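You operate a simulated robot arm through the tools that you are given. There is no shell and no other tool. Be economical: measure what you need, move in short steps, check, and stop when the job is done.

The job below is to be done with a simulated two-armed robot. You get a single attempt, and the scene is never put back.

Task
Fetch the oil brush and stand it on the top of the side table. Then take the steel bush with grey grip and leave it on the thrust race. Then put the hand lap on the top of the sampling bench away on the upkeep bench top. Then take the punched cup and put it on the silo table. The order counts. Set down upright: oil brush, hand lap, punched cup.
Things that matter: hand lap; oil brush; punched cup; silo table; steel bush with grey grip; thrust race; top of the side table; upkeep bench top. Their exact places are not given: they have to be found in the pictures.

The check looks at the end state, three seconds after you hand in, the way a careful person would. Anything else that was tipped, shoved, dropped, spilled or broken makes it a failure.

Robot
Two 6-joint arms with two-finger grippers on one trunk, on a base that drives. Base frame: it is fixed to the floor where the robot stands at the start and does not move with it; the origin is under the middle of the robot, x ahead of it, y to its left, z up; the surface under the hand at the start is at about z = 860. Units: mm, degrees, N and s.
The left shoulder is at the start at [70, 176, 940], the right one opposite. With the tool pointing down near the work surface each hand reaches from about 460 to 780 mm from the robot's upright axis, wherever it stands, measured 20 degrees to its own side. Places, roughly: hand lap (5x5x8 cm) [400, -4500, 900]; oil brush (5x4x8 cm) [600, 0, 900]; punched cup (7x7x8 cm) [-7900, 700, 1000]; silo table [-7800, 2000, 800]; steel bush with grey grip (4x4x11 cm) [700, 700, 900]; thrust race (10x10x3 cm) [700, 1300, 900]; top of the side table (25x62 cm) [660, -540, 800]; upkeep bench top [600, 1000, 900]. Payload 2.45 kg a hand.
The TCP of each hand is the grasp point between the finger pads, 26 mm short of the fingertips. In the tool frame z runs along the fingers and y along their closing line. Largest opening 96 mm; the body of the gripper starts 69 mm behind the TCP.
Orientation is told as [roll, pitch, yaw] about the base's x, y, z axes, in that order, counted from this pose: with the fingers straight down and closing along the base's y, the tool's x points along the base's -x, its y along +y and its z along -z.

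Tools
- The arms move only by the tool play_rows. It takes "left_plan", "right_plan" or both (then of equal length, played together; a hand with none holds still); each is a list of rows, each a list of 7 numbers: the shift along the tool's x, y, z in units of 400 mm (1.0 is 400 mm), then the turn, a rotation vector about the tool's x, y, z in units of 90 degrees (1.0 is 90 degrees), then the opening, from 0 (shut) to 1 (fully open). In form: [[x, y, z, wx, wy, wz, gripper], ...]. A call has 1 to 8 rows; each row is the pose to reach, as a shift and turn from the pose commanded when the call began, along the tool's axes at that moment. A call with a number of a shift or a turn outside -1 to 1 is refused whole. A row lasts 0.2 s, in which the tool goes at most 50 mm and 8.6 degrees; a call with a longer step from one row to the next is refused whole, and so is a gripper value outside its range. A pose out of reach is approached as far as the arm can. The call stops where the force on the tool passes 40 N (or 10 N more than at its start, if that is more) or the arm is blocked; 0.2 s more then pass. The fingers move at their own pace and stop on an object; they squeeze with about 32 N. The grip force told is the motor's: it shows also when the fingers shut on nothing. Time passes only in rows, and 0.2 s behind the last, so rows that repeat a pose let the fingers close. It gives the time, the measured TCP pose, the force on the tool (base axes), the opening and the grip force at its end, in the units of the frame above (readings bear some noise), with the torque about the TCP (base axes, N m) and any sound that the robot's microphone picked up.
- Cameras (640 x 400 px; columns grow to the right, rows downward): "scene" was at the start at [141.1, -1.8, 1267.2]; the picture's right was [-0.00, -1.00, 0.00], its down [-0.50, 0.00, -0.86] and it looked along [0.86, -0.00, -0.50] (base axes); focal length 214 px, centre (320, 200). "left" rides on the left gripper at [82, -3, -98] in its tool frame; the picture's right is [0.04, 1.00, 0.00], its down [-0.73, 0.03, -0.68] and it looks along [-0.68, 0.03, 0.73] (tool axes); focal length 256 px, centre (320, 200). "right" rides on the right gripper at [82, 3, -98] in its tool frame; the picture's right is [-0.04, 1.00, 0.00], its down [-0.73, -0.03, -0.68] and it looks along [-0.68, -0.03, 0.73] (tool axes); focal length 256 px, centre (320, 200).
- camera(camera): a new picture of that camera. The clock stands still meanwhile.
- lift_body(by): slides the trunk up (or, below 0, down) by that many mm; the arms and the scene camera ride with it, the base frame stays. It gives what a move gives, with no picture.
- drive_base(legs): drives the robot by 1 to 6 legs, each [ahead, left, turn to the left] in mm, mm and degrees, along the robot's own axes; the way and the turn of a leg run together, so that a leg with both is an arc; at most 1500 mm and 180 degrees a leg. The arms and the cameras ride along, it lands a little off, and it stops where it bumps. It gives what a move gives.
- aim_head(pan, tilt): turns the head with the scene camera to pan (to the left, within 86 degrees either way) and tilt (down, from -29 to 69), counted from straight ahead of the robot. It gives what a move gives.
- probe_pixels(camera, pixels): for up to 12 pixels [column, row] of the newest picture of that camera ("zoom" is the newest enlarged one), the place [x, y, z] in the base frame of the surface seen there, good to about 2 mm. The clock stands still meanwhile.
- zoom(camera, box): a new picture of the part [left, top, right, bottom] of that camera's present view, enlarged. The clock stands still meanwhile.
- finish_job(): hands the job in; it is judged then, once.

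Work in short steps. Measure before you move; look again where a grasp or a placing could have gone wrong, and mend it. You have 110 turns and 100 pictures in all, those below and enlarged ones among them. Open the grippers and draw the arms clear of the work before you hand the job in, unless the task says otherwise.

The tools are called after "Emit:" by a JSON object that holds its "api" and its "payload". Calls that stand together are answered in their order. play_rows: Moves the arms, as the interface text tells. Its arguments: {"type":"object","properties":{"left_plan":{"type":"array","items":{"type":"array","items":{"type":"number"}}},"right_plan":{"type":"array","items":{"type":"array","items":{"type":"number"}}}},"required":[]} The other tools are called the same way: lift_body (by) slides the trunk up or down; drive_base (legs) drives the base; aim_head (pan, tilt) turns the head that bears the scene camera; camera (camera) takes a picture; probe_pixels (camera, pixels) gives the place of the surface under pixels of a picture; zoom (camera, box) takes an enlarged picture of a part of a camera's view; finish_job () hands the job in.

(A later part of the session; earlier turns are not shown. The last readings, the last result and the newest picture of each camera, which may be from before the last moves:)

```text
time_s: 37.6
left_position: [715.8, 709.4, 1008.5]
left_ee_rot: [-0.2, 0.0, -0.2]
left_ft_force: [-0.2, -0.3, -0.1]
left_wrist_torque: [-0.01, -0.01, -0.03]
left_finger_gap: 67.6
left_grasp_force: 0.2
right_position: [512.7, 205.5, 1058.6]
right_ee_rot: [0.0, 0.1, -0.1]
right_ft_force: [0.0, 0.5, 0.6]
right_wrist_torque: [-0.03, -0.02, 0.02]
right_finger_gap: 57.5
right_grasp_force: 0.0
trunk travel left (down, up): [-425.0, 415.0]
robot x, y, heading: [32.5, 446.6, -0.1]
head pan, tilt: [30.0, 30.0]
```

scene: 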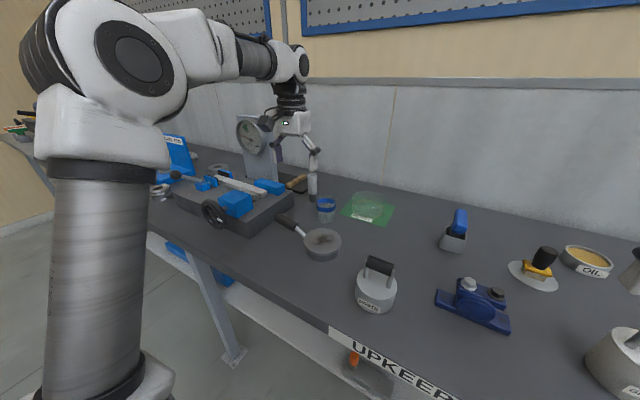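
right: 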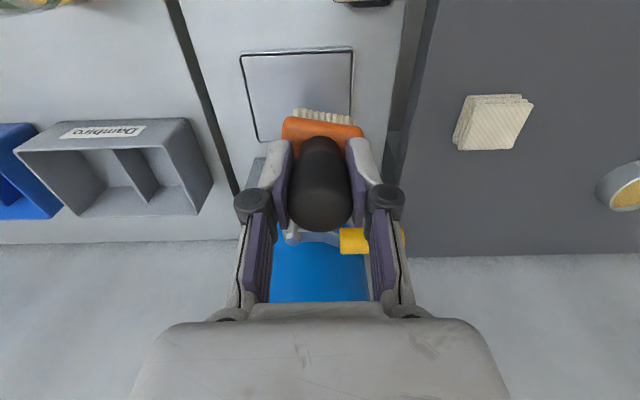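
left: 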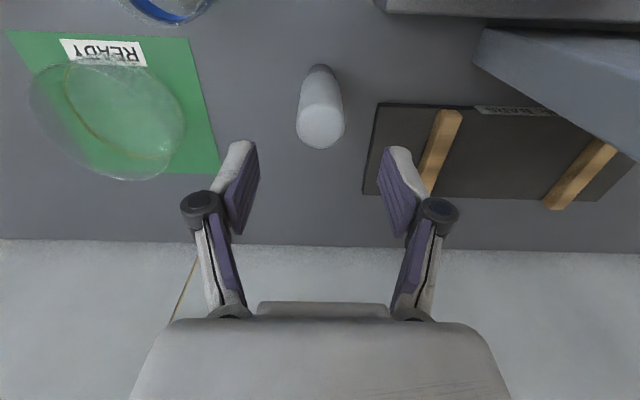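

Positioned over the bush; descend 67 mm to z≈941 and close.

Emit:
{"api": "play_rows", "payload": {"left_plan": [[0, 0, 0.08, 0, 0, 0, 0.7], [0, 0, 0.168, 0, 0, 0, 0.7], [0, 0, 0.168, 0, 0, 0, 0.7], [0, 0, 0.168, 0, 0, 0, 0], [0, 0, 0.168, 0, 0, 0, 0], [0, 0, 0.168, 0, 0, 0, 0]]}}

Emit:
{"api": "camera", "payload": {"camera": "left"}}

```text
time_s: 39.0
left_position: [716.3, 707.9, 939.9]
left_ee_rot: [0.0, 0.0, -0.2]
left_ft_force: [-0.8, 0.4, 2.8]
left_wrist_torque: [0.12, -0.03, 0.01]
left_finger_gap: 32.7
left_grasp_force: 31.9
right_position: [512.7, 206.7, 1058.1]
right_ee_rot: [-0.1, 0.2, -0.1]
right_ft_force: [0.4, 0.3, -0.1]
right_wrist_torque: [0.02, -0.03, 0.03]
right_finger_gap: 57.5
right_grasp_force: 0.1
trunk travel left (down, up): [-425.0, 415.0]
robot x, y, heading: [36.7, 445.8, -0.0]
head pan, tilt: [30.0, 30.0]
```

```text
69 pictures are left
```

left: 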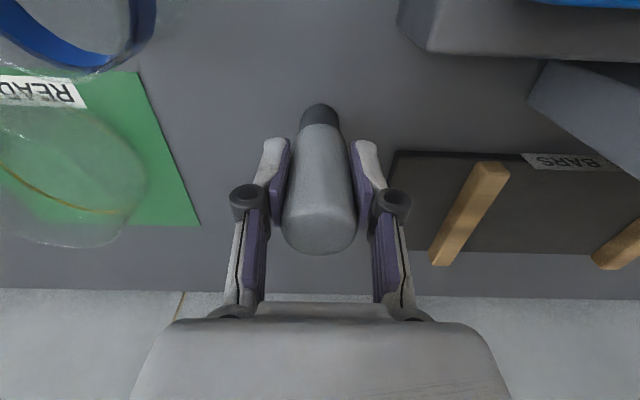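

Grasped (32.7 mm). Lift 64 mm, raise the trunk 150 mm, back off and look left for the thrust race.

Emit:
{"api": "play_rows", "payload": {"left_plan": [[0, 0, -0.08, 0, 0, 0, 0], [0, 0, -0.16, 0, 0, 0, 0], [0, 0, -0.16, 0, 0, 0, 0]]}}

Emit:
{"api": "lift_body", "payload": {"by": 150}}

Emit:
{"api": "drive_base", "payload": {"legs": [[-350, 0, 0]]}}

Emit:
{"api": "aim_head", "payload": {"pan": 45, "tilt": 30}}

Emit:
{"api": "camera", "payload": {"camera": "scene"}}

```text
time_s: 39.8
left_position: [716.7, 709.4, 1003.4]
left_ee_rot: [-0.1, 0.0, -0.2]
left_ft_force: [0.2, 0.4, -1.0]
left_wrist_torque: [-0.03, -0.01, 0.04]
left_finger_gap: 33.0
left_grasp_force: 32.3
right_position: [513.3, 206.6, 1058.0]
right_ee_rot: [-0.1, 0.1, -0.1]
right_ft_force: [-0.7, -0.1, -0.2]
right_wrist_torque: [0.02, -0.01, -0.03]
right_finger_gap: 57.6
right_grasp_force: 0.1
trunk travel left (down, up): [-425.0, 415.0]
robot x, y, heading: [33.8, 448.5, -0.3]
head pan, tilt: [30.0, 30.0]
```

```text
time_s: 41.5
left_position: [717.3, 708.3, 1153.8]
left_ee_rot: [-0.1, 0.0, -0.2]
left_ft_force: [0.4, 0.0, -1.2]
left_wrist_torque: [0.0, 0.04, -0.02]
left_finger_gap: 32.9
left_grasp_force: 31.9
right_position: [512.6, 205.2, 1206.9]
right_ee_rot: [0.0, 0.2, -0.1]
right_ft_force: [-0.1, 0.4, -0.3]
right_wrist_torque: [0.01, 0.02, -0.02]
right_finger_gap: 57.6
right_grasp_force: 0.1
trunk travel left (down, up): [-575.0, 265.0]
robot x, y, heading: [33.1, 444.4, -0.1]
head pan, tilt: [30.0, 30.0]
```

```text
time_s: 43.8
left_position: [365.0, 710.5, 1152.6]
left_ee_rot: [-0.1, 0.1, -0.1]
left_ft_force: [0.0, -0.1, -1.0]
left_wrist_torque: [-0.02, 0.01, -0.03]
left_finger_gap: 32.8
left_grasp_force: 32.3
right_position: [161.2, 207.6, 1207.6]
right_ee_rot: [0.0, 0.2, -0.2]
right_ft_force: [-0.1, 0.7, -0.4]
right_wrist_torque: [-0.02, 0.0, -0.01]
right_finger_gap: 57.6
right_grasp_force: 0.0
trunk travel left (down, up): [-575.0, 265.0]
robot x, y, heading: [-318.3, 446.9, -0.4]
head pan, tilt: [30.0, 30.0]
```

```text
time_s: 44.6
left_position: [364.4, 709.6, 1153.5]
left_ee_rot: [-0.1, 0.0, -0.2]
left_ft_force: [-0.1, 0.0, -0.7]
left_wrist_torque: [0.0, 0.01, 0.01]
left_finger_gap: 33.0
left_grasp_force: 32.0
right_position: [160.7, 207.9, 1207.8]
right_ee_rot: [-0.1, 0.2, -0.2]
right_ft_force: [0.1, -0.8, 0.6]
right_wrist_torque: [-0.01, 0.0, -0.03]
right_finger_gap: 57.5
right_grasp_force: 0.0
trunk travel left (down, up): [-575.0, 265.0]
robot x, y, heading: [-318.6, 448.8, -0.3]
head pan, tilt: [45.0, 30.0]
```

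```text
68 pictures are left
```

scene: 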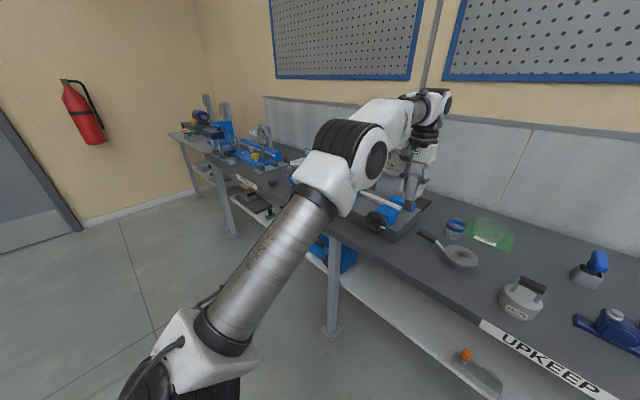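

Floor is clear to the left. Drive left 600 mm and look at the bench around y 1300.

Emit:
{"api": "drive_base", "payload": {"legs": [[0, 600, 0]]}}

Emit:
{"api": "aim_head", "payload": {"pan": 0, "tilt": 25}}

Emit:
{"api": "camera", "payload": {"camera": "scene"}}

Emit:
{"api": "camera", "payload": {"camera": "left"}}

```text
time_s: 48.0
left_position: [371.9, 1303.8, 1153.4]
left_ee_rot: [-0.1, 0.0, -0.6]
left_ft_force: [0.1, -0.4, 0.1]
left_wrist_torque: [0.0, 0.01, -0.02]
left_finger_gap: 32.9
left_grasp_force: 31.9
right_position: [164.5, 804.4, 1208.5]
right_ee_rot: [-0.1, 0.2, -0.6]
right_ft_force: [-0.8, -0.1, 0.4]
right_wrist_torque: [0.02, 0.02, -0.01]
right_finger_gap: 57.7
right_grasp_force: 0.1
trunk travel left (down, up): [-575.0, 265.0]
robot x, y, heading: [-313.7, 1049.1, -0.7]
head pan, tilt: [45.0, 30.0]
```

```text
time_s: 49.1
left_position: [370.7, 1305.8, 1153.8]
left_ee_rot: [-0.1, -0.1, -0.6]
left_ft_force: [-0.2, 0.2, -1.4]
left_wrist_torque: [-0.01, 0.0, 0.02]
left_finger_gap: 33.0
left_grasp_force: 31.8
right_position: [163.2, 804.4, 1207.8]
right_ee_rot: [-0.1, 0.2, -0.4]
right_ft_force: [0.3, -0.6, -0.1]
right_wrist_torque: [0.02, 0.0, -0.01]
right_finger_gap: 57.5
right_grasp_force: 0.1
trunk travel left (down, up): [-575.0, 265.0]
robot x, y, heading: [-316.4, 1047.9, -0.5]
head pan, tilt: [0.0, 25.0]
```

```text
67 pictures are left
```

scene: 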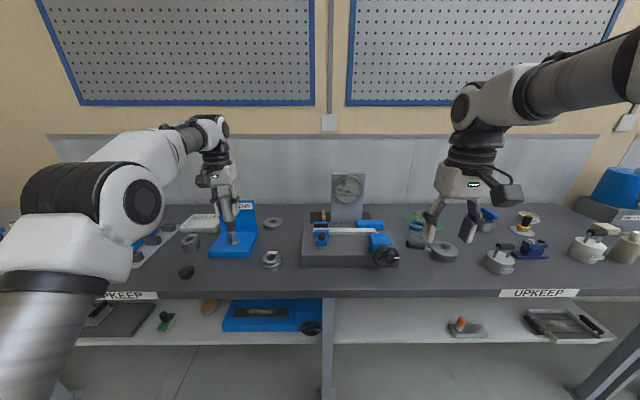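

```text
66 pictures are left
```

left: 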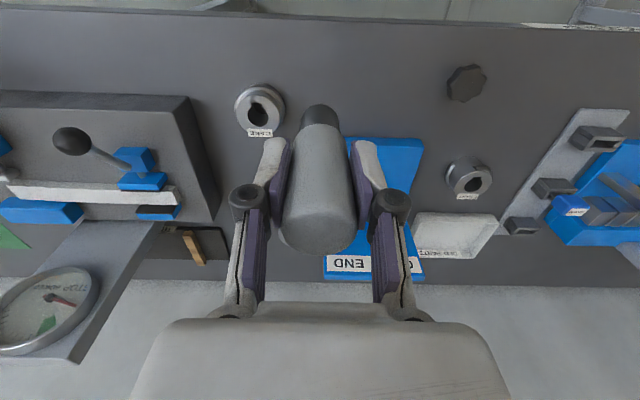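

Several rings are seen: scene (272,223), (271,260), (190,240). Zoom to read labels and probe.

Emit:
{"api": "zoom", "payload": {"camera": "scene", "box": [150, 195, 310, 295]}}

Emit:
{"api": "zoom", "payload": {"camera": "left", "box": [200, 50, 520, 250]}}

Emit:
{"api": "probe_pixels", "payload": {"camera": "scene", "pixels": [[272, 222], [271, 258], [190, 240], [186, 272], [272, 217], [265, 224], [281, 224], [271, 250]]}}

```text
4.00 times, centred on (230, 245) of scene
```

zoom: 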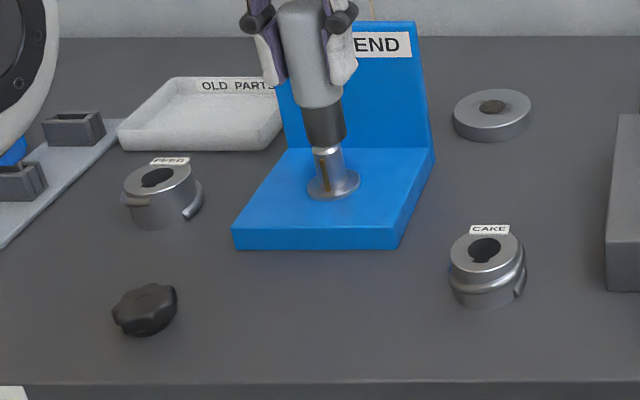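

```text
2.00 times, centred on (360, 150) of left
```

zoom: 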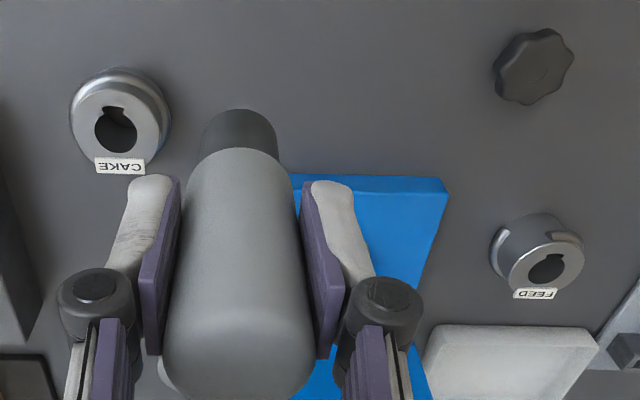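

```text
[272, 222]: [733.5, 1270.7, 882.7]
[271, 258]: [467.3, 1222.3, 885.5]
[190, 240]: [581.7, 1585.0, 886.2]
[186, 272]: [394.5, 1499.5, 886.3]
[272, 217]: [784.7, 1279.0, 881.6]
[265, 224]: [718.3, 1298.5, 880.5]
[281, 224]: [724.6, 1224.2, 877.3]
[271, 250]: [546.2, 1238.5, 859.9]
```

The plain ring at scene (272,222) ≈ (735,1268), top z 882, is the thrust race. I drive right 40 and forward 300, then look with the left camera.

Emit:
{"api": "drive_base", "payload": {"legs": [[0, -40, 0.5], [270, 0, 0]]}}

Emit:
{"api": "camera", "payload": {"camera": "left"}}

Emit:
{"api": "camera", "payload": {"camera": "scene"}}

```text
time_s: 51.5
left_position: [635.7, 1272.5, 1154.2]
left_ee_rot: [-0.1, 0.0, -0.1]
left_ft_force: [-0.8, -0.3, 0.0]
left_wrist_torque: [0.03, 0.01, -0.01]
left_finger_gap: 33.1
left_grasp_force: 31.4
right_position: [433.7, 770.0, 1208.3]
right_ee_rot: [-0.1, 0.3, 0.2]
right_ft_force: [1.2, -0.2, -0.2]
right_wrist_torque: [0.04, -0.03, -0.03]
right_finger_gap: 57.6
right_grasp_force: 0.1
trunk travel left (down, up): [-575.0, 265.0]
robot x, y, heading: [-45.1, 1007.1, 0.2]
head pan, tilt: [0.0, 25.0]
```

```text
63 pictures are left
```

left: 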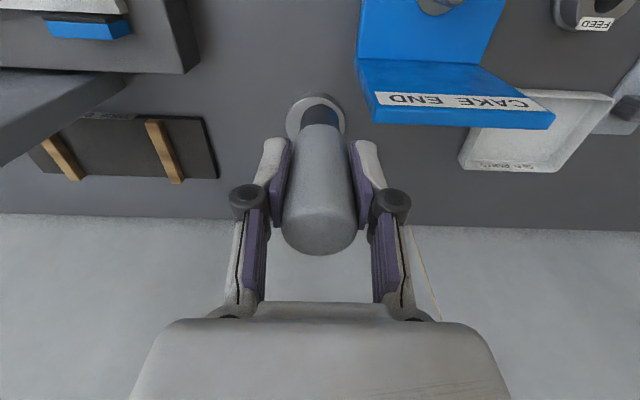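

```text
62 pictures are left
```

scene: 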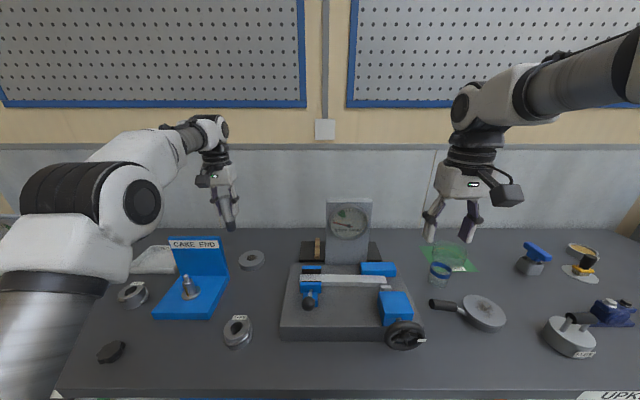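

Zoom on the race in the scene view (251,260) and measure its rim.

Emit:
{"api": "zoom", "payload": {"camera": "scene", "box": [220, 240, 284, 280]}}

Emit:
{"api": "probe_pixels", "payload": {"camera": "zoom", "pixels": [[200, 200], [440, 200], [300, 105], [320, 280], [330, 180], [280, 190], [380, 180], [300, 150], [340, 230]]}}

```text
10.00 times, centred on (252, 260) of scene
```

zoom: 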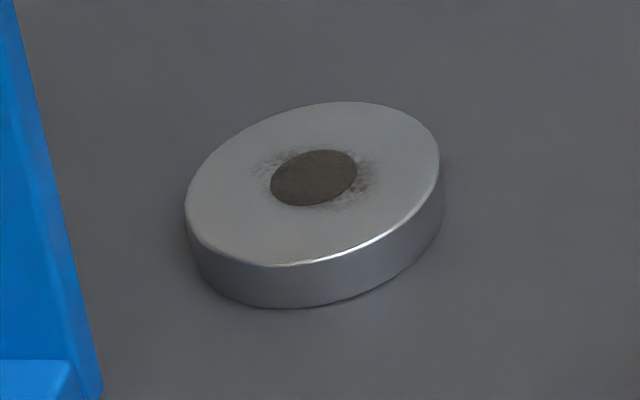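

```text
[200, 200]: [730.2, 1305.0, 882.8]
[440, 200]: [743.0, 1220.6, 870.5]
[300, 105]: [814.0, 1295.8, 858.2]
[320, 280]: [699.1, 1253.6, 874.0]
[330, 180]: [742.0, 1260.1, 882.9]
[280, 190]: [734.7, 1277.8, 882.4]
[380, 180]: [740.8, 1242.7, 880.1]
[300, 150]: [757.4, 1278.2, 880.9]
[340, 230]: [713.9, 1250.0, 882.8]
```

Race centre (743,1266), top 882. Drive forward 90 mm, then lower the trunk 80 mm and check.

Emit:
{"api": "drive_base", "payload": {"legs": [[95, 0, 0]]}}

Emit:
{"api": "lift_body", "payload": {"by": -130}}

Emit:
{"api": "camera", "payload": {"camera": "scene"}}

Emit:
{"api": "camera", "payload": {"camera": "left"}}

```text
time_s: 52.6
left_position: [730.4, 1271.9, 1153.8]
left_ee_rot: [-0.1, -0.1, 0.0]
left_ft_force: [0.0, 0.1, -1.8]
left_wrist_torque: [0.03, 0.05, 0.01]
left_finger_gap: 32.9
left_grasp_force: 31.6
right_position: [528.3, 768.2, 1207.0]
right_ee_rot: [-0.1, 0.1, -0.1]
right_ft_force: [0.7, -0.5, 0.7]
right_wrist_torque: [0.02, 0.0, -0.02]
right_finger_gap: 57.5
right_grasp_force: 0.0
trunk travel left (down, up): [-575.0, 265.0]
robot x, y, heading: [48.1, 1005.5, 0.0]
head pan, tilt: [0.0, 25.0]
```

```text
time_s: 54.2
left_position: [731.6, 1271.4, 1024.0]
left_ee_rot: [-0.2, 0.0, -0.1]
left_ft_force: [-1.0, -0.3, -1.2]
left_wrist_torque: [0.01, -0.01, -0.03]
left_finger_gap: 32.9
left_grasp_force: 31.4
right_position: [529.0, 768.1, 1078.2]
right_ee_rot: [-0.2, 0.2, -0.1]
right_ft_force: [0.8, 0.2, -0.4]
right_wrist_torque: [0.04, -0.02, 0.02]
right_finger_gap: 57.7
right_grasp_force: 0.1
trunk travel left (down, up): [-445.0, 395.0]
robot x, y, heading: [49.4, 1008.5, -0.0]
head pan, tilt: [0.0, 25.0]
```

```text
60 pictures are left
```

scene: 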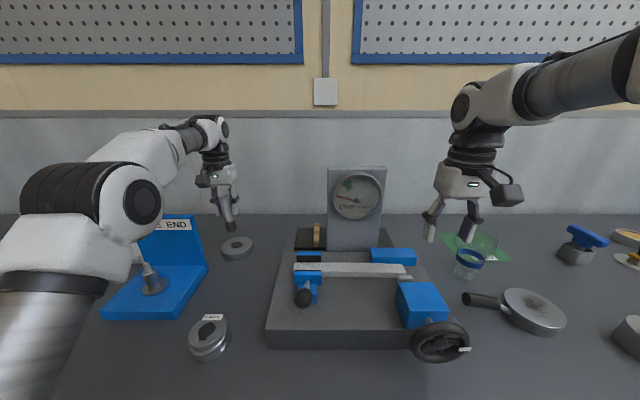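

```text
59 pictures are left
```

left: 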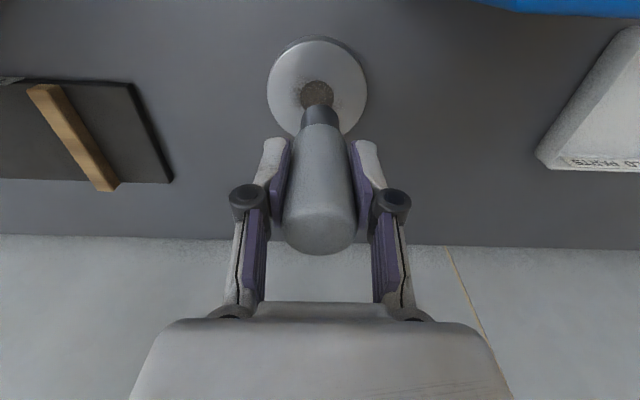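

Refine with the left camera: race rim and centre spot around (317,90).

Emit:
{"api": "probe_pixels", "payload": {"camera": "left", "pixels": [[317, 92], [270, 85], [364, 85], [317, 42], [317, 60], [290, 120], [350, 120]]}}

```text
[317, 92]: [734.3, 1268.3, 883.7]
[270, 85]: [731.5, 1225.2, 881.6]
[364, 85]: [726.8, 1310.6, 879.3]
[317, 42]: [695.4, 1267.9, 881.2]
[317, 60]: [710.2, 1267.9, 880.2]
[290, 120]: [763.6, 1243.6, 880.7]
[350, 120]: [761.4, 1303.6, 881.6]
```

Target (739,1268). Fine-adjust and descend to TCP z≈968.

Emit:
{"api": "play_rows", "payload": {"left_plan": [[-0.018, -0.009, 0, 0, 0, 0, 0], [-0.018, -0.009, 0.07, 0, 0, 0, 0], [-0.018, -0.009, 0.14, 0, 0, 0, 0], [-0.018, -0.009, 0.14, 0, 0, 0, 0]]}}

Emit:
{"api": "camera", "payload": {"camera": "left"}}

Emit:
{"api": "zoom", "payload": {"camera": "scene", "box": [196, 180, 276, 270]}}

```text
time_s: 55.2
left_position: [738.0, 1267.9, 967.0]
left_ee_rot: [-0.1, 0.1, -0.1]
left_ft_force: [-0.1, 0.2, -1.8]
left_wrist_torque: [0.01, 0.01, 0.03]
left_finger_gap: 32.9
left_grasp_force: 32.1
right_position: [528.3, 768.3, 1078.5]
right_ee_rot: [-0.2, 0.2, 0.0]
right_ft_force: [-0.7, 0.0, 0.6]
right_wrist_torque: [0.04, 0.01, -0.03]
right_finger_gap: 57.6
right_grasp_force: 0.0
trunk travel left (down, up): [-445.0, 395.0]
robot x, y, heading: [46.5, 1008.8, -0.1]
head pan, tilt: [0.0, 25.0]
```

```text
58 pictures are left
```

left: 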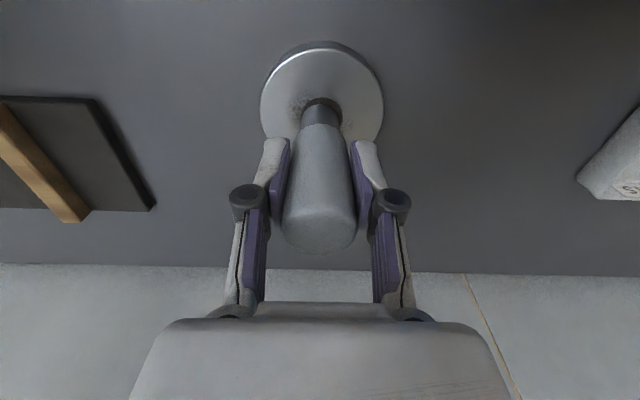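

```text
4.44 times, centred on (236, 225) of scene
```

zoom: 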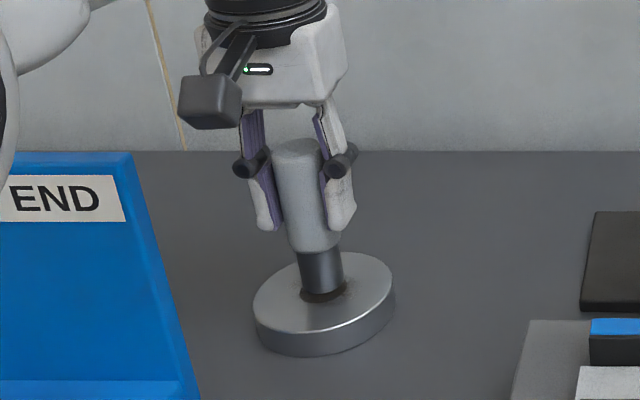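

Well centred. Creep down to contact.

Emit:
{"api": "play_rows", "payload": {"left_plan": [[0, 0, 0.006, 0, 0, 0, 0], [0, 0, 0.011, 0, 0, 0, 0]]}}

```text
time_s: 55.8
left_position: [739.0, 1267.4, 963.0]
left_ee_rot: [-0.2, 0.1, -0.1]
left_ft_force: [-0.1, 0.1, -0.8]
left_wrist_torque: [-0.02, -0.03, 0.0]
left_finger_gap: 32.8
left_grasp_force: 31.8
right_position: [529.5, 768.2, 1078.1]
right_ee_rot: [-0.1, 0.2, 0.0]
right_ft_force: [0.2, 0.3, -0.7]
right_wrist_torque: [0.0, 0.02, 0.03]
right_finger_gap: 57.5
right_grasp_force: 0.1
trunk travel left (down, up): [-445.0, 395.0]
robot x, y, heading: [50.5, 1007.8, 0.1]
head pan, tilt: [0.0, 25.0]
```

Emit:
{"api": "play_rows", "payload": {"left_plan": [[0, 0, 0.003, 0, 0, 0, 0], [0, 0, 0.005, 0, 0, 0, 0]]}}

```text
time_s: 56.4
left_position: [737.4, 1266.7, 961.8]
left_ee_rot: [-0.2, -0.1, -0.1]
left_ft_force: [2.1, 1.5, 5.8]
left_wrist_torque: [0.08, -0.2, -0.04]
left_finger_gap: 32.7
left_grasp_force: 31.5
right_position: [527.4, 769.0, 1077.1]
right_ee_rot: [0.1, 0.2, 0.0]
right_ft_force: [0.1, -0.5, 0.4]
right_wrist_torque: [0.01, 0.02, 0.0]
right_finger_gap: 57.8
right_grasp_force: 0.0
trunk travel left (down, up): [-445.0, 395.0]
robot x, y, heading: [49.0, 1008.8, 0.1]
head pan, tilt: [0.0, 25.0]
```

Light contact (6 N). Release and withdraw upward.

Emit:
{"api": "play_rows", "payload": {"left_plan": [[0, 0, 0, 0, 0, 0, 0.3], [0, 0, 0, 0, 0, 0, 0.6], [0, 0, 0, 0, 0, 0, 0.7], [0, 0, -0.06, 0, 0, 0, 0.7], [0, 0, -0.14, 0, 0, 0, 0.7], [0, 0, -0.14, 0, 0, 0, 0.7]]}}

Emit:
{"api": "lift_body", "payload": {"by": 130}}

Emit:
{"api": "camera", "payload": {"camera": "left"}}

Emit:
{"api": "zoom", "payload": {"camera": "scene", "box": [190, 200, 318, 280]}}

```text
time_s: 57.8
left_position: [738.6, 1268.1, 1017.4]
left_ee_rot: [-0.1, 0.0, -0.1]
left_ft_force: [0.4, 0.5, -0.7]
left_wrist_torque: [0.02, 0.04, 0.0]
left_finger_gap: 67.1
left_grasp_force: 0.1
right_position: [527.9, 768.1, 1078.3]
right_ee_rot: [-0.1, 0.2, 0.0]
right_ft_force: [-0.6, -0.5, -0.7]
right_wrist_torque: [0.03, -0.01, 0.01]
right_finger_gap: 57.4
right_grasp_force: 0.1
trunk travel left (down, up): [-445.0, 395.0]
robot x, y, heading: [44.3, 1007.7, -0.1]
head pan, tilt: [0.0, 25.0]
```

```text
time_s: 59.4
left_position: [738.1, 1268.7, 1146.0]
left_ee_rot: [-0.1, 0.0, -0.1]
left_ft_force: [1.5, 0.5, -0.1]
left_wrist_torque: [-0.03, -0.01, -0.02]
left_finger_gap: 66.9
left_grasp_force: 0.0
right_position: [528.8, 769.4, 1208.3]
right_ee_rot: [-0.1, 0.2, 0.0]
right_ft_force: [0.2, -0.5, -0.6]
right_wrist_torque: [-0.03, -0.01, 0.03]
right_finger_gap: 57.4
right_grasp_force: 0.0
trunk travel left (down, up): [-575.0, 265.0]
robot x, y, heading: [47.4, 1010.9, 0.1]
head pan, tilt: [0.0, 25.0]
```

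```text
56 pictures are left
```

left: 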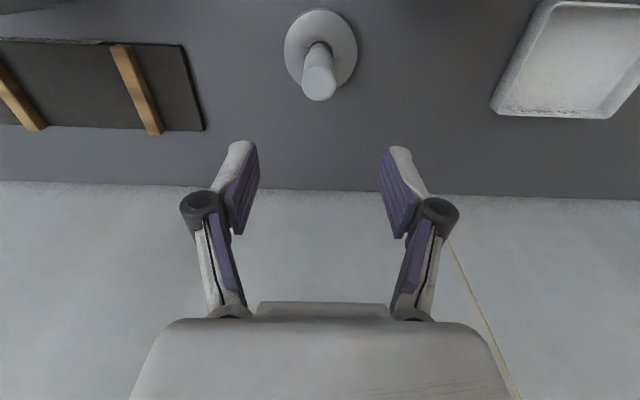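

```text
5.00 times, centred on (254, 240) of scene
```

zoom: 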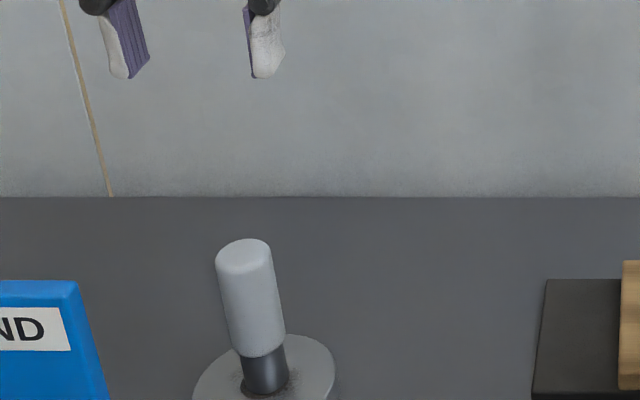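

Bush stands on the race. Now back off 500 mm and look to the right along the row toward the sampling bench.

Emit:
{"api": "drive_base", "payload": {"legs": [[-500, 0, 0]]}}

Emit:
{"api": "aim_head", "payload": {"pan": -80, "tilt": 15}}

Emit:
{"api": "camera", "payload": {"camera": "scene"}}

```text
time_s: 62.3
left_position: [239.1, 1270.0, 1146.5]
left_ee_rot: [-0.1, 0.0, 0.0]
left_ft_force: [0.2, 0.4, 0.3]
left_wrist_torque: [0.01, 0.03, 0.01]
left_finger_gap: 67.3
left_grasp_force: 0.0
right_position: [30.4, 770.1, 1207.4]
right_ee_rot: [0.0, 0.1, 0.1]
right_ft_force: [0.3, 0.3, -0.1]
right_wrist_torque: [0.01, 0.0, 0.01]
right_finger_gap: 57.5
right_grasp_force: 0.0
trunk travel left (down, up): [-575.0, 265.0]
robot x, y, heading: [-451.2, 1009.5, 0.1]
head pan, tilt: [0.0, 25.0]
```

```text
time_s: 63.8
left_position: [238.6, 1269.8, 1146.5]
left_ee_rot: [-0.2, -0.1, 0.0]
left_ft_force: [0.4, -0.2, -0.1]
left_wrist_torque: [0.01, -0.03, 0.02]
left_finger_gap: 67.0
left_grasp_force: 0.1
right_position: [29.8, 768.4, 1207.8]
right_ee_rot: [-0.1, 0.2, 0.1]
right_ft_force: [0.1, 0.0, 1.0]
right_wrist_torque: [0.01, 0.0, 0.0]
right_finger_gap: 57.8
right_grasp_force: 0.0
trunk travel left (down, up): [-575.0, 265.0]
robot x, y, heading: [-451.0, 1008.2, 0.0]
head pan, tilt: [-80.0, 15.0]
```

```text
54 pictures are left
```

scene: 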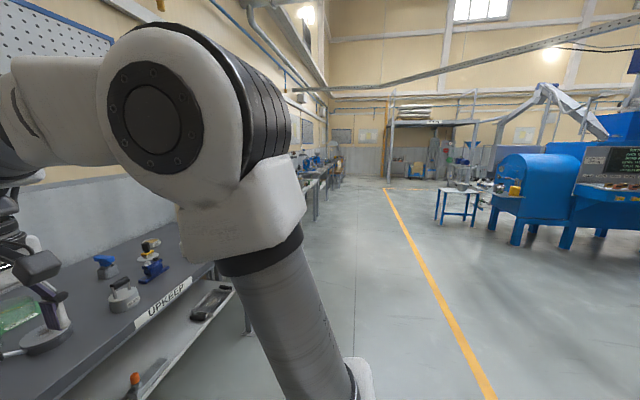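

The lane is clear. Drive right 4500 mm in three legs, then look.

Emit:
{"api": "drive_base", "payload": {"legs": [[0, -1500, 0], [0, -1500, 0], [0, -1500, 0]]}}

Emit:
{"api": "aim_head", "payload": {"pan": -40, "tilt": 20}}

Emit:
{"api": "camera", "payload": {"camera": "scene"}}

```text
time_s: 85.3
left_position: [259.2, -3225.1, 1146.6]
left_ee_rot: [-0.1, 0.0, 0.2]
left_ft_force: [-0.6, -0.4, -0.4]
left_wrist_torque: [0.0, -0.01, -0.01]
left_finger_gap: 67.3
left_grasp_force: 0.1
right_position: [52.0, -3726.1, 1207.0]
right_ee_rot: [-0.1, 0.2, 0.4]
right_ft_force: [0.3, 0.1, 0.1]
right_wrist_torque: [-0.04, 0.03, -0.03]
right_finger_gap: 57.5
right_grasp_force: 0.0
trunk travel left (down, up): [-575.0, 265.0]
robot x, y, heading: [-428.9, -3487.5, 0.4]
head pan, tilt: [-80.0, 15.0]
```

```text
time_s: 86.4
left_position: [258.1, -3225.2, 1146.3]
left_ee_rot: [-0.1, 0.0, 0.3]
left_ft_force: [0.0, -0.2, -0.1]
left_wrist_torque: [0.03, -0.01, -0.03]
left_finger_gap: 67.3
left_grasp_force: 0.0
right_position: [52.0, -3726.4, 1208.1]
right_ee_rot: [-0.2, 0.1, 0.4]
right_ft_force: [-0.7, 0.5, 0.4]
right_wrist_torque: [0.01, -0.01, 0.01]
right_finger_gap: 57.6
right_grasp_force: 0.0
trunk travel left (down, up): [-575.0, 265.0]
robot x, y, heading: [-433.0, -3489.9, 0.4]
head pan, tilt: [-40.0, 20.0]
```

```text
53 pictures are left
```

scene: 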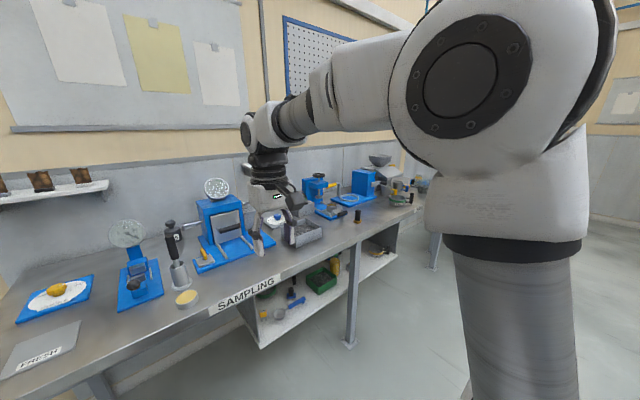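

Sampling bench found. Drive right 800 mm further and face the area around y −4500.

Emit:
{"api": "drive_base", "payload": {"legs": [[0, -800, -0.4]]}}

Emit:
{"api": "aim_head", "payload": {"pan": -5, "tilt": 30}}

Emit:
{"api": "camera", "payload": {"camera": "scene"}}

```text
time_s: 90.7
left_position: [262.5, -4023.7, 1146.6]
left_ee_rot: [-0.1, -0.1, 0.1]
left_ft_force: [0.3, 0.1, 0.3]
left_wrist_torque: [0.0, 0.0, -0.03]
left_finger_gap: 67.2
left_grasp_force: 0.0
right_position: [55.4, -4524.7, 1208.9]
right_ee_rot: [-0.1, 0.2, 0.2]
right_ft_force: [-0.5, 0.1, -0.5]
right_wrist_torque: [-0.01, 0.0, -0.03]
right_finger_gap: 57.9
right_grasp_force: 0.0
trunk travel left (down, up): [-575.0, 265.0]
robot x, y, heading: [-430.9, -4289.0, -0.0]
head pan, tilt: [-40.0, 20.0]
```

```text
time_s: 91.7
left_position: [262.7, -4022.3, 1147.3]
left_ee_rot: [-0.1, 0.1, 0.2]
left_ft_force: [-0.1, -0.3, -0.5]
left_wrist_torque: [-0.01, 0.01, -0.01]
left_finger_gap: 67.0
left_grasp_force: 0.1
right_position: [53.7, -4523.8, 1208.5]
right_ee_rot: [-0.1, 0.1, 0.2]
right_ft_force: [0.7, -0.4, -0.6]
right_wrist_torque: [-0.02, 0.03, 0.01]
right_finger_gap: 57.7
right_grasp_force: 0.1
trunk travel left (down, up): [-575.0, 265.0]
robot x, y, heading: [-426.1, -4286.4, -0.0]
head pan, tilt: [-5.0, 30.0]
```

```text
52 pictures are left
```

scene: 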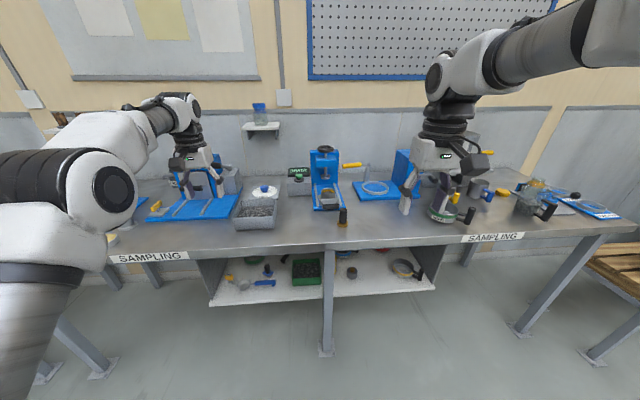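

Candidate for the hand lap at (342,217); zoom there and probe.

Emit:
{"api": "zoom", "payload": {"camera": "scene", "box": [240, 150, 400, 250]}}

Emit:
{"api": "zoom", "payload": {"camera": "scene", "box": [400, 150, 560, 250]}}

Emit:
{"api": "probe_pixels", "payload": {"camera": "scene", "pixels": [[342, 212], [342, 222], [340, 245], [342, 233], [436, 215], [465, 215], [443, 200], [455, 199]]}}

```text
4.00 times, centred on (320, 200) of scene
```

zoom: 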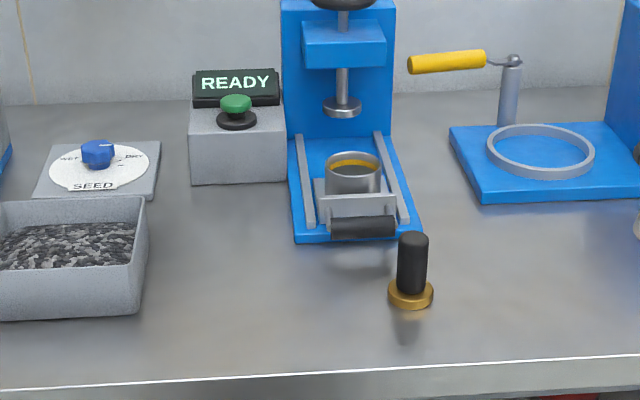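

```text
4.00 times, centred on (480, 200) of scene
```

zoom: 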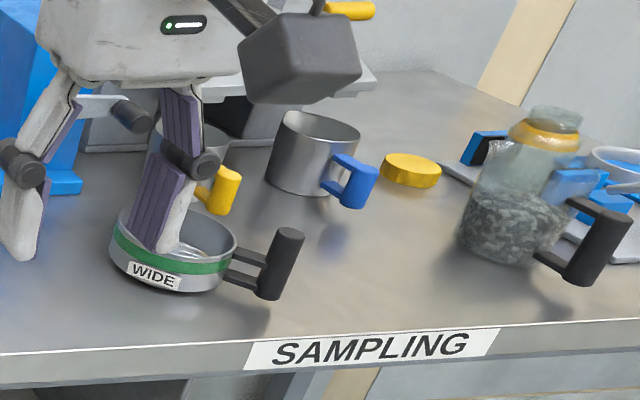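

```text
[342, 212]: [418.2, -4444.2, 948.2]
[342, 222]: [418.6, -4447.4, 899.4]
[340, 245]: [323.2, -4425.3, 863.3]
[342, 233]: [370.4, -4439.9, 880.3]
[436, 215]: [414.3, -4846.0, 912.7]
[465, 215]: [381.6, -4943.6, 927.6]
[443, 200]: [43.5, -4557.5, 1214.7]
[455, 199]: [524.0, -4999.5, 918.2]
```

The hand lap (brass disc, black handle) is at about (425,-4445). I tuck the left hand back, then drive to put the lap in the right hand's reach.

Emit:
{"api": "play_rows", "payload": {"left_plan": [[0.1, 0, 0, 0, 0, 0, 0.7], [0.2, 0, 0, 0, 0, 0, 0.7], [0.3, 0, 0, 0, 0, 0, 0.7], [0.4, 0, 0, 0, 0, 0, 0.7], [0.45, 0, 0, 0, 0, 0, 0.7], [0.45, 0, 0, 0, 0, 0, 0.7]]}}

Emit:
{"api": "drive_base", "payload": {"legs": [[0, 66, 0], [200, 0, 0]]}}

Emit:
{"api": "camera", "payload": {"camera": "right"}}

```text
time_s: 93.1
left_position: [83.2, -4023.3, 1147.1]
left_ee_rot: [-0.1, 0.0, 0.1]
left_ft_force: [0.2, 0.4, 0.2]
left_wrist_torque: [0.0, 0.02, 0.03]
left_finger_gap: 67.4
left_grasp_force: 0.1
right_position: [54.0, -4523.7, 1208.3]
right_ee_rot: [-0.1, 0.2, 0.3]
right_ft_force: [0.9, -0.7, -0.4]
right_wrist_torque: [0.01, 0.0, -0.03]
right_finger_gap: 57.7
right_grasp_force: 0.1
trunk travel left (down, up): [-575.0, 265.0]
robot x, y, heading: [-426.9, -4285.8, 0.0]
head pan, tilt: [-5.0, 30.0]
```

```text
time_s: 95.2
left_position: [281.6, -3957.4, 1148.3]
left_ee_rot: [-0.1, -0.1, 0.2]
left_ft_force: [-0.4, 0.3, 0.5]
left_wrist_torque: [-0.01, 0.04, 0.02]
left_finger_gap: 67.0
left_grasp_force: 0.0
right_position: [252.9, -4457.8, 1207.8]
right_ee_rot: [-0.1, 0.2, 0.2]
right_ft_force: [-0.4, -0.1, 0.4]
right_wrist_torque: [0.01, 0.02, -0.03]
right_finger_gap: 57.5
right_grasp_force: 0.0
trunk travel left (down, up): [-575.0, 265.0]
robot x, y, heading: [-229.4, -4220.0, 0.2]
head pan, tilt: [-5.0, 30.0]
```

```text
49 pictures are left
```

right: 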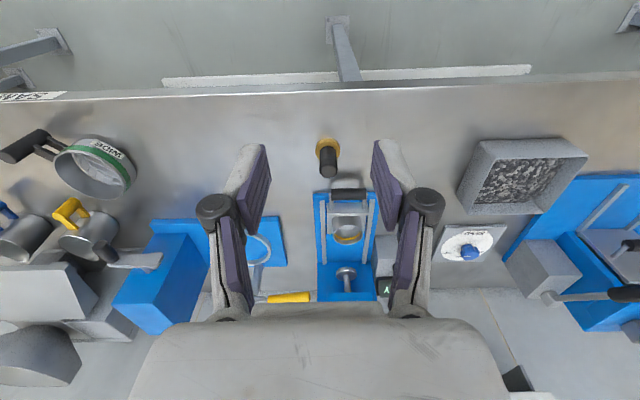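

Lap at right picture (327,158). Drive forward 60, lower the trunk 130 and re-measure.

Emit:
{"api": "drive_base", "payload": {"legs": [[60, 0, 0]]}}

Emit:
{"api": "lift_body", "payload": {"by": -130}}

Emit:
{"api": "camera", "payload": {"camera": "right"}}

```text
time_s: 96.2
left_position: [339.2, -3958.8, 1148.2]
left_ee_rot: [-0.2, -0.2, 0.1]
left_ft_force: [-0.3, -0.1, -0.4]
left_wrist_torque: [0.01, 0.0, 0.01]
left_finger_gap: 67.2
left_grasp_force: 0.1
right_position: [310.9, -4458.5, 1209.8]
right_ee_rot: [-0.1, 0.0, 0.2]
right_ft_force: [-0.2, 0.5, -0.1]
right_wrist_torque: [0.02, -0.01, -0.03]
right_finger_gap: 57.5
right_grasp_force: 0.0
trunk travel left (down, up): [-575.0, 265.0]
robot x, y, heading: [-170.0, -4220.3, 0.1]
head pan, tilt: [-5.0, 30.0]
```

```text
time_s: 97.8
left_position: [341.2, -3956.4, 1017.4]
left_ee_rot: [-0.1, 0.0, 0.1]
left_ft_force: [-0.5, -0.4, 0.3]
left_wrist_torque: [-0.03, -0.02, 0.03]
left_finger_gap: 67.2
left_grasp_force: 0.0
right_position: [313.3, -4458.3, 1077.3]
right_ee_rot: [-0.1, 0.2, 0.2]
right_ft_force: [1.0, 0.2, 0.4]
right_wrist_torque: [0.02, 0.0, 0.02]
right_finger_gap: 57.5
right_grasp_force: 0.1
trunk travel left (down, up): [-445.0, 395.0]
robot x, y, heading: [-171.6, -4219.3, 0.2]
head pan, tilt: [-5.0, 30.0]
```

```text
48 pictures are left
```

right: 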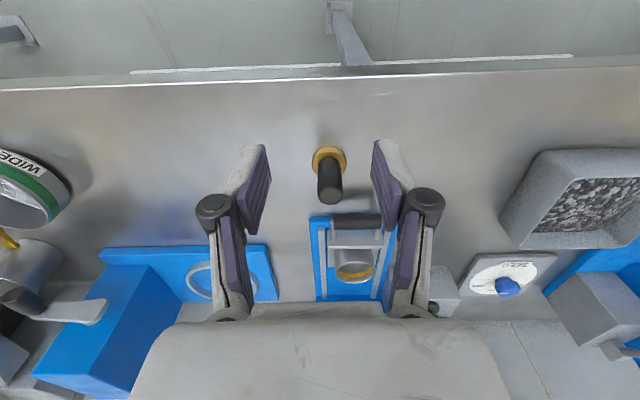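

Emit:
{"api": "zoom", "payload": {"camera": "right", "box": [280, 130, 400, 250]}}

Emit:
{"api": "probe_pixels", "payload": {"camera": "right", "pixels": [[330, 197], [320, 192], [341, 192], [328, 175], [315, 158], [344, 158], [328, 149], [355, 215], [355, 224], [318, 222], [375, 215], [300, 160]]}}

```text
3.33 times, centred on (340, 190) of right
```

zoom: 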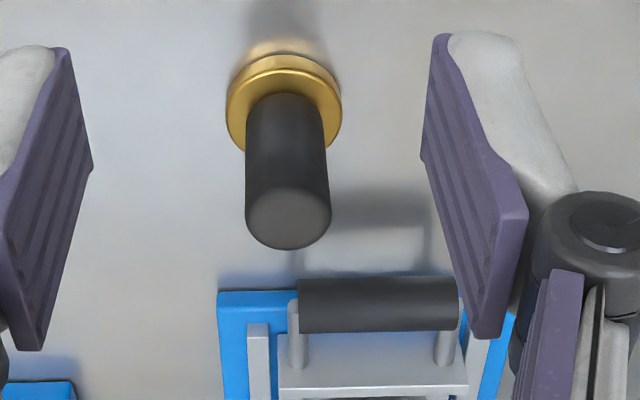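

```text
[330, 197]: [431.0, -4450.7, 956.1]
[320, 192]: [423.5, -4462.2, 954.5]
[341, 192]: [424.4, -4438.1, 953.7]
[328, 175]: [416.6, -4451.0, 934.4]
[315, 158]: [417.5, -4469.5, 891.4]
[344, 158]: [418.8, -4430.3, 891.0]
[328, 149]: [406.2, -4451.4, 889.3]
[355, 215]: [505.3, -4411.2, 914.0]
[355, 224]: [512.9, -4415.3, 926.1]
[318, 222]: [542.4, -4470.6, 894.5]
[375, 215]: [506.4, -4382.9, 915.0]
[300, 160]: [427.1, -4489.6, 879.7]
```

Lap centre (428,-4450), handle top z 956, bench z 879. Move over, descend to z 931 and close.

Emit:
{"api": "play_rows", "payload": {"right_plan": [[-0.1, 0.01, 0, 0, 0, 0, 0.65], [-0.2, 0.02, 0, 0, 0, 0, 0.65], [-0.288, 0.02, 0, 0, 0, 0, 0.65], [-0.288, 0.02, 0.1, 0, 0, 0, 0.65], [-0.288, 0.02, 0.2, 0, 0, 0, 0.65], [-0.288, 0.02, 0.2, 0, 0, 0, 0.65]]}}

Emit:
{"api": "camera", "payload": {"camera": "right"}}

```text
time_s: 99.2
left_position: [341.3, -3957.1, 1016.1]
left_ee_rot: [0.0, 0.0, 0.1]
left_ft_force: [-0.7, 0.5, 0.3]
left_wrist_torque: [0.02, -0.03, 0.03]
left_finger_gap: 67.1
left_grasp_force: 0.2
right_position: [427.4, -4450.0, 998.2]
right_ee_rot: [-0.1, 0.1, 0.1]
right_ft_force: [0.5, -0.3, 1.2]
right_wrist_torque: [-0.04, -0.04, -0.01]
right_finger_gap: 62.4
right_grasp_force: 0.1
trunk travel left (down, up): [-445.0, 395.0]
robot x, y, heading: [-170.8, -4218.4, -0.0]
head pan, tilt: [-5.0, 30.0]
```

```text
46 pictures are left
```

right: 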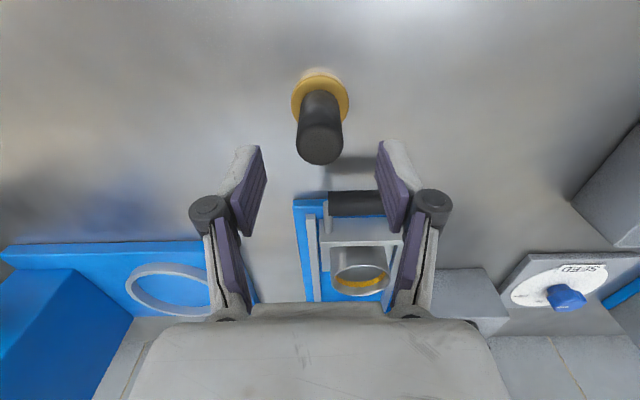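

Aligned. Descend the last 67 mm and grasp.

Emit:
{"api": "play_rows", "payload": {"right_plan": [[0, 0, 0.08, 0, 0, 0, 0.65], [0, 0, 0.168, 0, 0, 0, 0.65], [0, 0, 0.168, 0, 0, 0, 0.65], [0, 0, 0.168, 0, 0, 0, 0], [0, 0, 0.168, 0, 0, 0, 0], [0, 0, 0.168, 0, 0, 0, 0]]}}

Emit:
{"api": "camera", "payload": {"camera": "right"}}

```text
time_s: 100.6
left_position: [340.3, -3957.5, 1018.7]
left_ee_rot: [-0.1, -0.1, 0.1]
left_ft_force: [0.4, 0.5, 1.1]
left_wrist_torque: [-0.03, 0.01, -0.01]
left_finger_gap: 67.3
left_grasp_force: 0.1
right_position: [427.6, -4449.3, 930.3]
right_ee_rot: [0.0, 0.1, 0.2]
right_ft_force: [-0.4, -1.2, 5.3]
right_wrist_torque: [-0.02, -0.09, 0.03]
right_finger_gap: 30.1
right_grasp_force: 31.5
trunk travel left (down, up): [-445.0, 395.0]
robot x, y, heading: [-169.1, -4220.9, 0.2]
head pan, tilt: [-5.0, 30.0]
```

```text
45 pictures are left
```

right: 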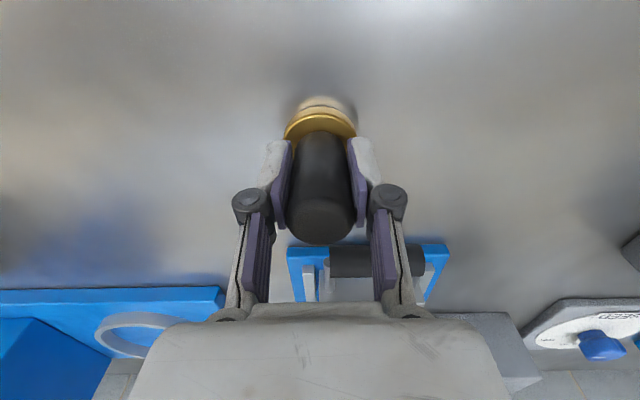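

Grasped (30 mm). Lift, raise the trunk, back off and drive left back to the upkeep bench's clear right end.

Emit:
{"api": "play_rows", "payload": {"right_plan": [[0, 0, -0.08, 0, 0, 0, 0], [0, 0, -0.18, 0, 0, 0, 0], [0, 0, -0.25, 0, 0, 0, 0], [0, 0, -0.25, 0, 0, 0, 0]]}}

Emit:
{"api": "lift_body", "payload": {"by": 130}}

Emit:
{"api": "drive_base", "payload": {"legs": [[-300, 0, 0], [0, 1400, 0], [0, 1400, 0], [0, 1380, 0]]}}

Emit:
{"api": "aim_head", "payload": {"pan": -5, "tilt": 30}}

Emit:
{"api": "camera", "payload": {"camera": "scene"}}

```text
time_s: 101.6
left_position: [341.0, -3958.1, 1016.7]
left_ee_rot: [-0.2, 0.0, 0.1]
left_ft_force: [0.2, -0.2, 0.3]
left_wrist_torque: [0.02, -0.02, 0.0]
left_finger_gap: 67.1
left_grasp_force: 0.2
right_position: [428.7, -4450.7, 1029.5]
right_ee_rot: [-0.1, 0.1, 0.2]
right_ft_force: [0.0, 0.0, -2.2]
right_wrist_torque: [0.02, 0.0, -0.02]
right_finger_gap: 30.1
right_grasp_force: 31.6
trunk travel left (down, up): [-445.0, 395.0]
robot x, y, heading: [-169.2, -4220.3, 0.2]
head pan, tilt: [-5.0, 30.0]
```

```text
time_s: 103.2
left_position: [341.1, -3958.1, 1146.7]
left_ee_rot: [-0.1, 0.0, 0.0]
left_ft_force: [-0.2, -0.5, 0.3]
left_wrist_torque: [0.01, 0.0, -0.01]
left_finger_gap: 67.2
left_grasp_force: 0.1
right_position: [429.1, -4450.7, 1160.2]
right_ee_rot: [0.0, 0.2, 0.2]
right_ft_force: [-0.1, 0.3, -1.9]
right_wrist_torque: [0.01, 0.02, 0.0]
right_finger_gap: 30.3
right_grasp_force: 32.5
trunk travel left (down, up): [-575.0, 265.0]
robot x, y, heading: [-165.3, -4219.0, -0.0]
head pan, tilt: [-5.0, 30.0]
```

```text
time_s: 124.8
left_position: [-20.7, 227.1, 1147.4]
left_ee_rot: [-0.2, 0.0, 1.3]
left_ft_force: [-0.9, -0.4, -0.3]
left_wrist_torque: [0.0, 0.01, 0.02]
left_finger_gap: 67.1
left_grasp_force: 0.1
right_position: [76.1, -264.8, 1160.3]
right_ee_rot: [0.1, 0.2, 1.4]
right_ft_force: [0.2, -0.2, -1.8]
right_wrist_torque: [0.03, 0.02, -0.01]
right_finger_gap: 30.3
right_grasp_force: 32.1
trunk travel left (down, up): [-575.0, 265.0]
robot x, y, heading: [-526.2, -44.5, 1.2]
head pan, tilt: [-5.0, 30.0]
```

```text
time_s: 125.4
left_position: [-21.3, 228.9, 1146.9]
left_ee_rot: [-0.2, 0.0, 1.3]
left_ft_force: [0.5, -0.4, 0.5]
left_wrist_torque: [-0.02, 0.03, 0.02]
left_finger_gap: 67.2
left_grasp_force: 0.0
right_position: [75.5, -263.8, 1160.7]
right_ee_rot: [0.0, 0.2, 1.4]
right_ft_force: [-0.1, -0.2, -3.1]
right_wrist_torque: [-0.02, 0.02, 0.02]
right_finger_gap: 30.1
right_grasp_force: 31.8
trunk travel left (down, up): [-575.0, 265.0]
robot x, y, heading: [-524.0, -49.0, 1.2]
head pan, tilt: [-5.0, 30.0]
```

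```text
44 pictures are left
```

scene: 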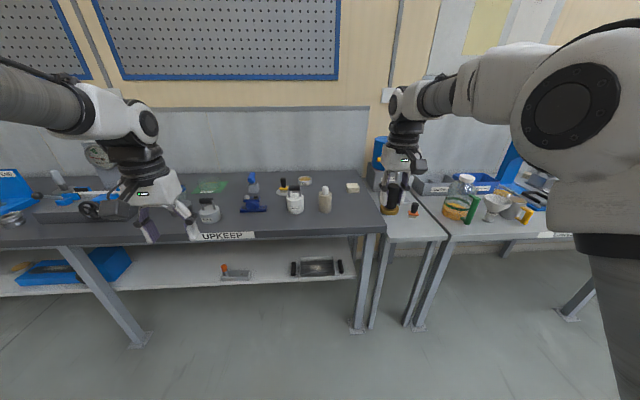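

Right hand will land near (485,-270), a clear spot between the bottle and the cloth. Straighten and drive forward 415.

Emit:
{"api": "drive_base", "payload": {"legs": [[0, 5, -1.2], [415, 0, 0]]}}

Emit:
{"api": "aim_head", "payload": {"pan": -10, "tilt": 40}}

Emit:
{"api": "camera", "payload": {"camera": "scene"}}

Emit:
{"api": "camera", "payload": {"camera": "right"}}

```text
time_s: 128.4
left_position: [402.4, 220.8, 1148.0]
left_ee_rot: [-0.1, 0.0, -0.1]
left_ft_force: [-0.1, -0.1, 0.1]
left_wrist_torque: [0.01, 0.04, 0.03]
left_finger_gap: 67.2
left_grasp_force: 0.0
right_position: [486.5, -271.6, 1159.6]
right_ee_rot: [-0.1, 0.2, 0.0]
right_ft_force: [0.0, -0.3, -2.8]
right_wrist_torque: [-0.01, 0.0, -0.01]
right_finger_gap: 29.9
right_grasp_force: 31.8
trunk travel left (down, up): [-575.0, 265.0]
robot x, y, heading: [-108.4, -40.3, 0.2]
head pan, tilt: [-5.0, 30.0]
```

```text
time_s: 129.1
left_position: [400.9, 220.6, 1146.3]
left_ee_rot: [-0.2, 0.0, 0.0]
left_ft_force: [1.0, 0.1, -0.4]
left_wrist_torque: [-0.03, -0.01, 0.0]
left_finger_gap: 67.2
left_grasp_force: 0.1
right_position: [488.7, -273.7, 1159.9]
right_ee_rot: [-0.1, 0.2, 0.0]
right_ft_force: [0.7, 1.4, -2.6]
right_wrist_torque: [0.0, -0.01, 0.02]
right_finger_gap: 30.0
right_grasp_force: 32.1
trunk travel left (down, up): [-575.0, 265.0]
robot x, y, heading: [-112.1, -42.9, -0.1]
head pan, tilt: [-10.0, 40.0]
```

```text
43 pictures are left
```

scene: 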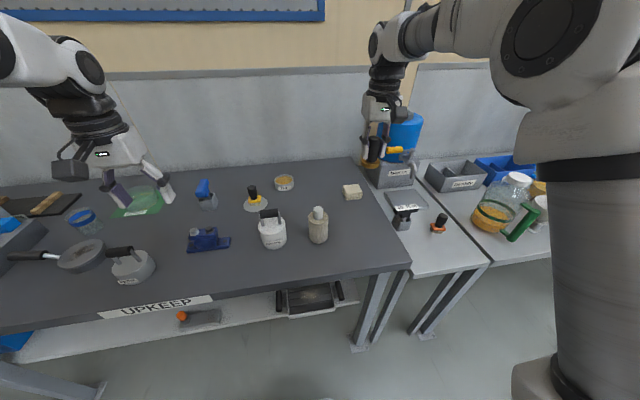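

```text
42 pictures are left
```

right: 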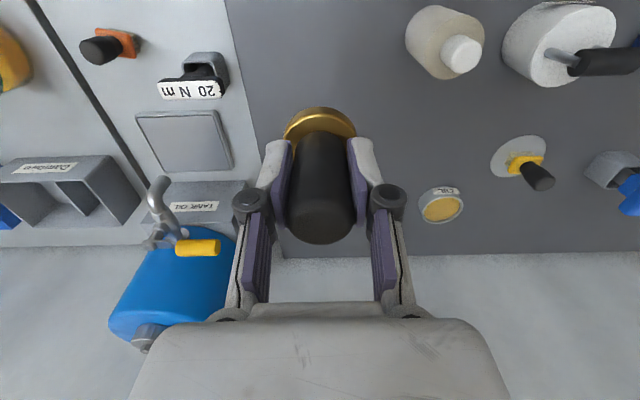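

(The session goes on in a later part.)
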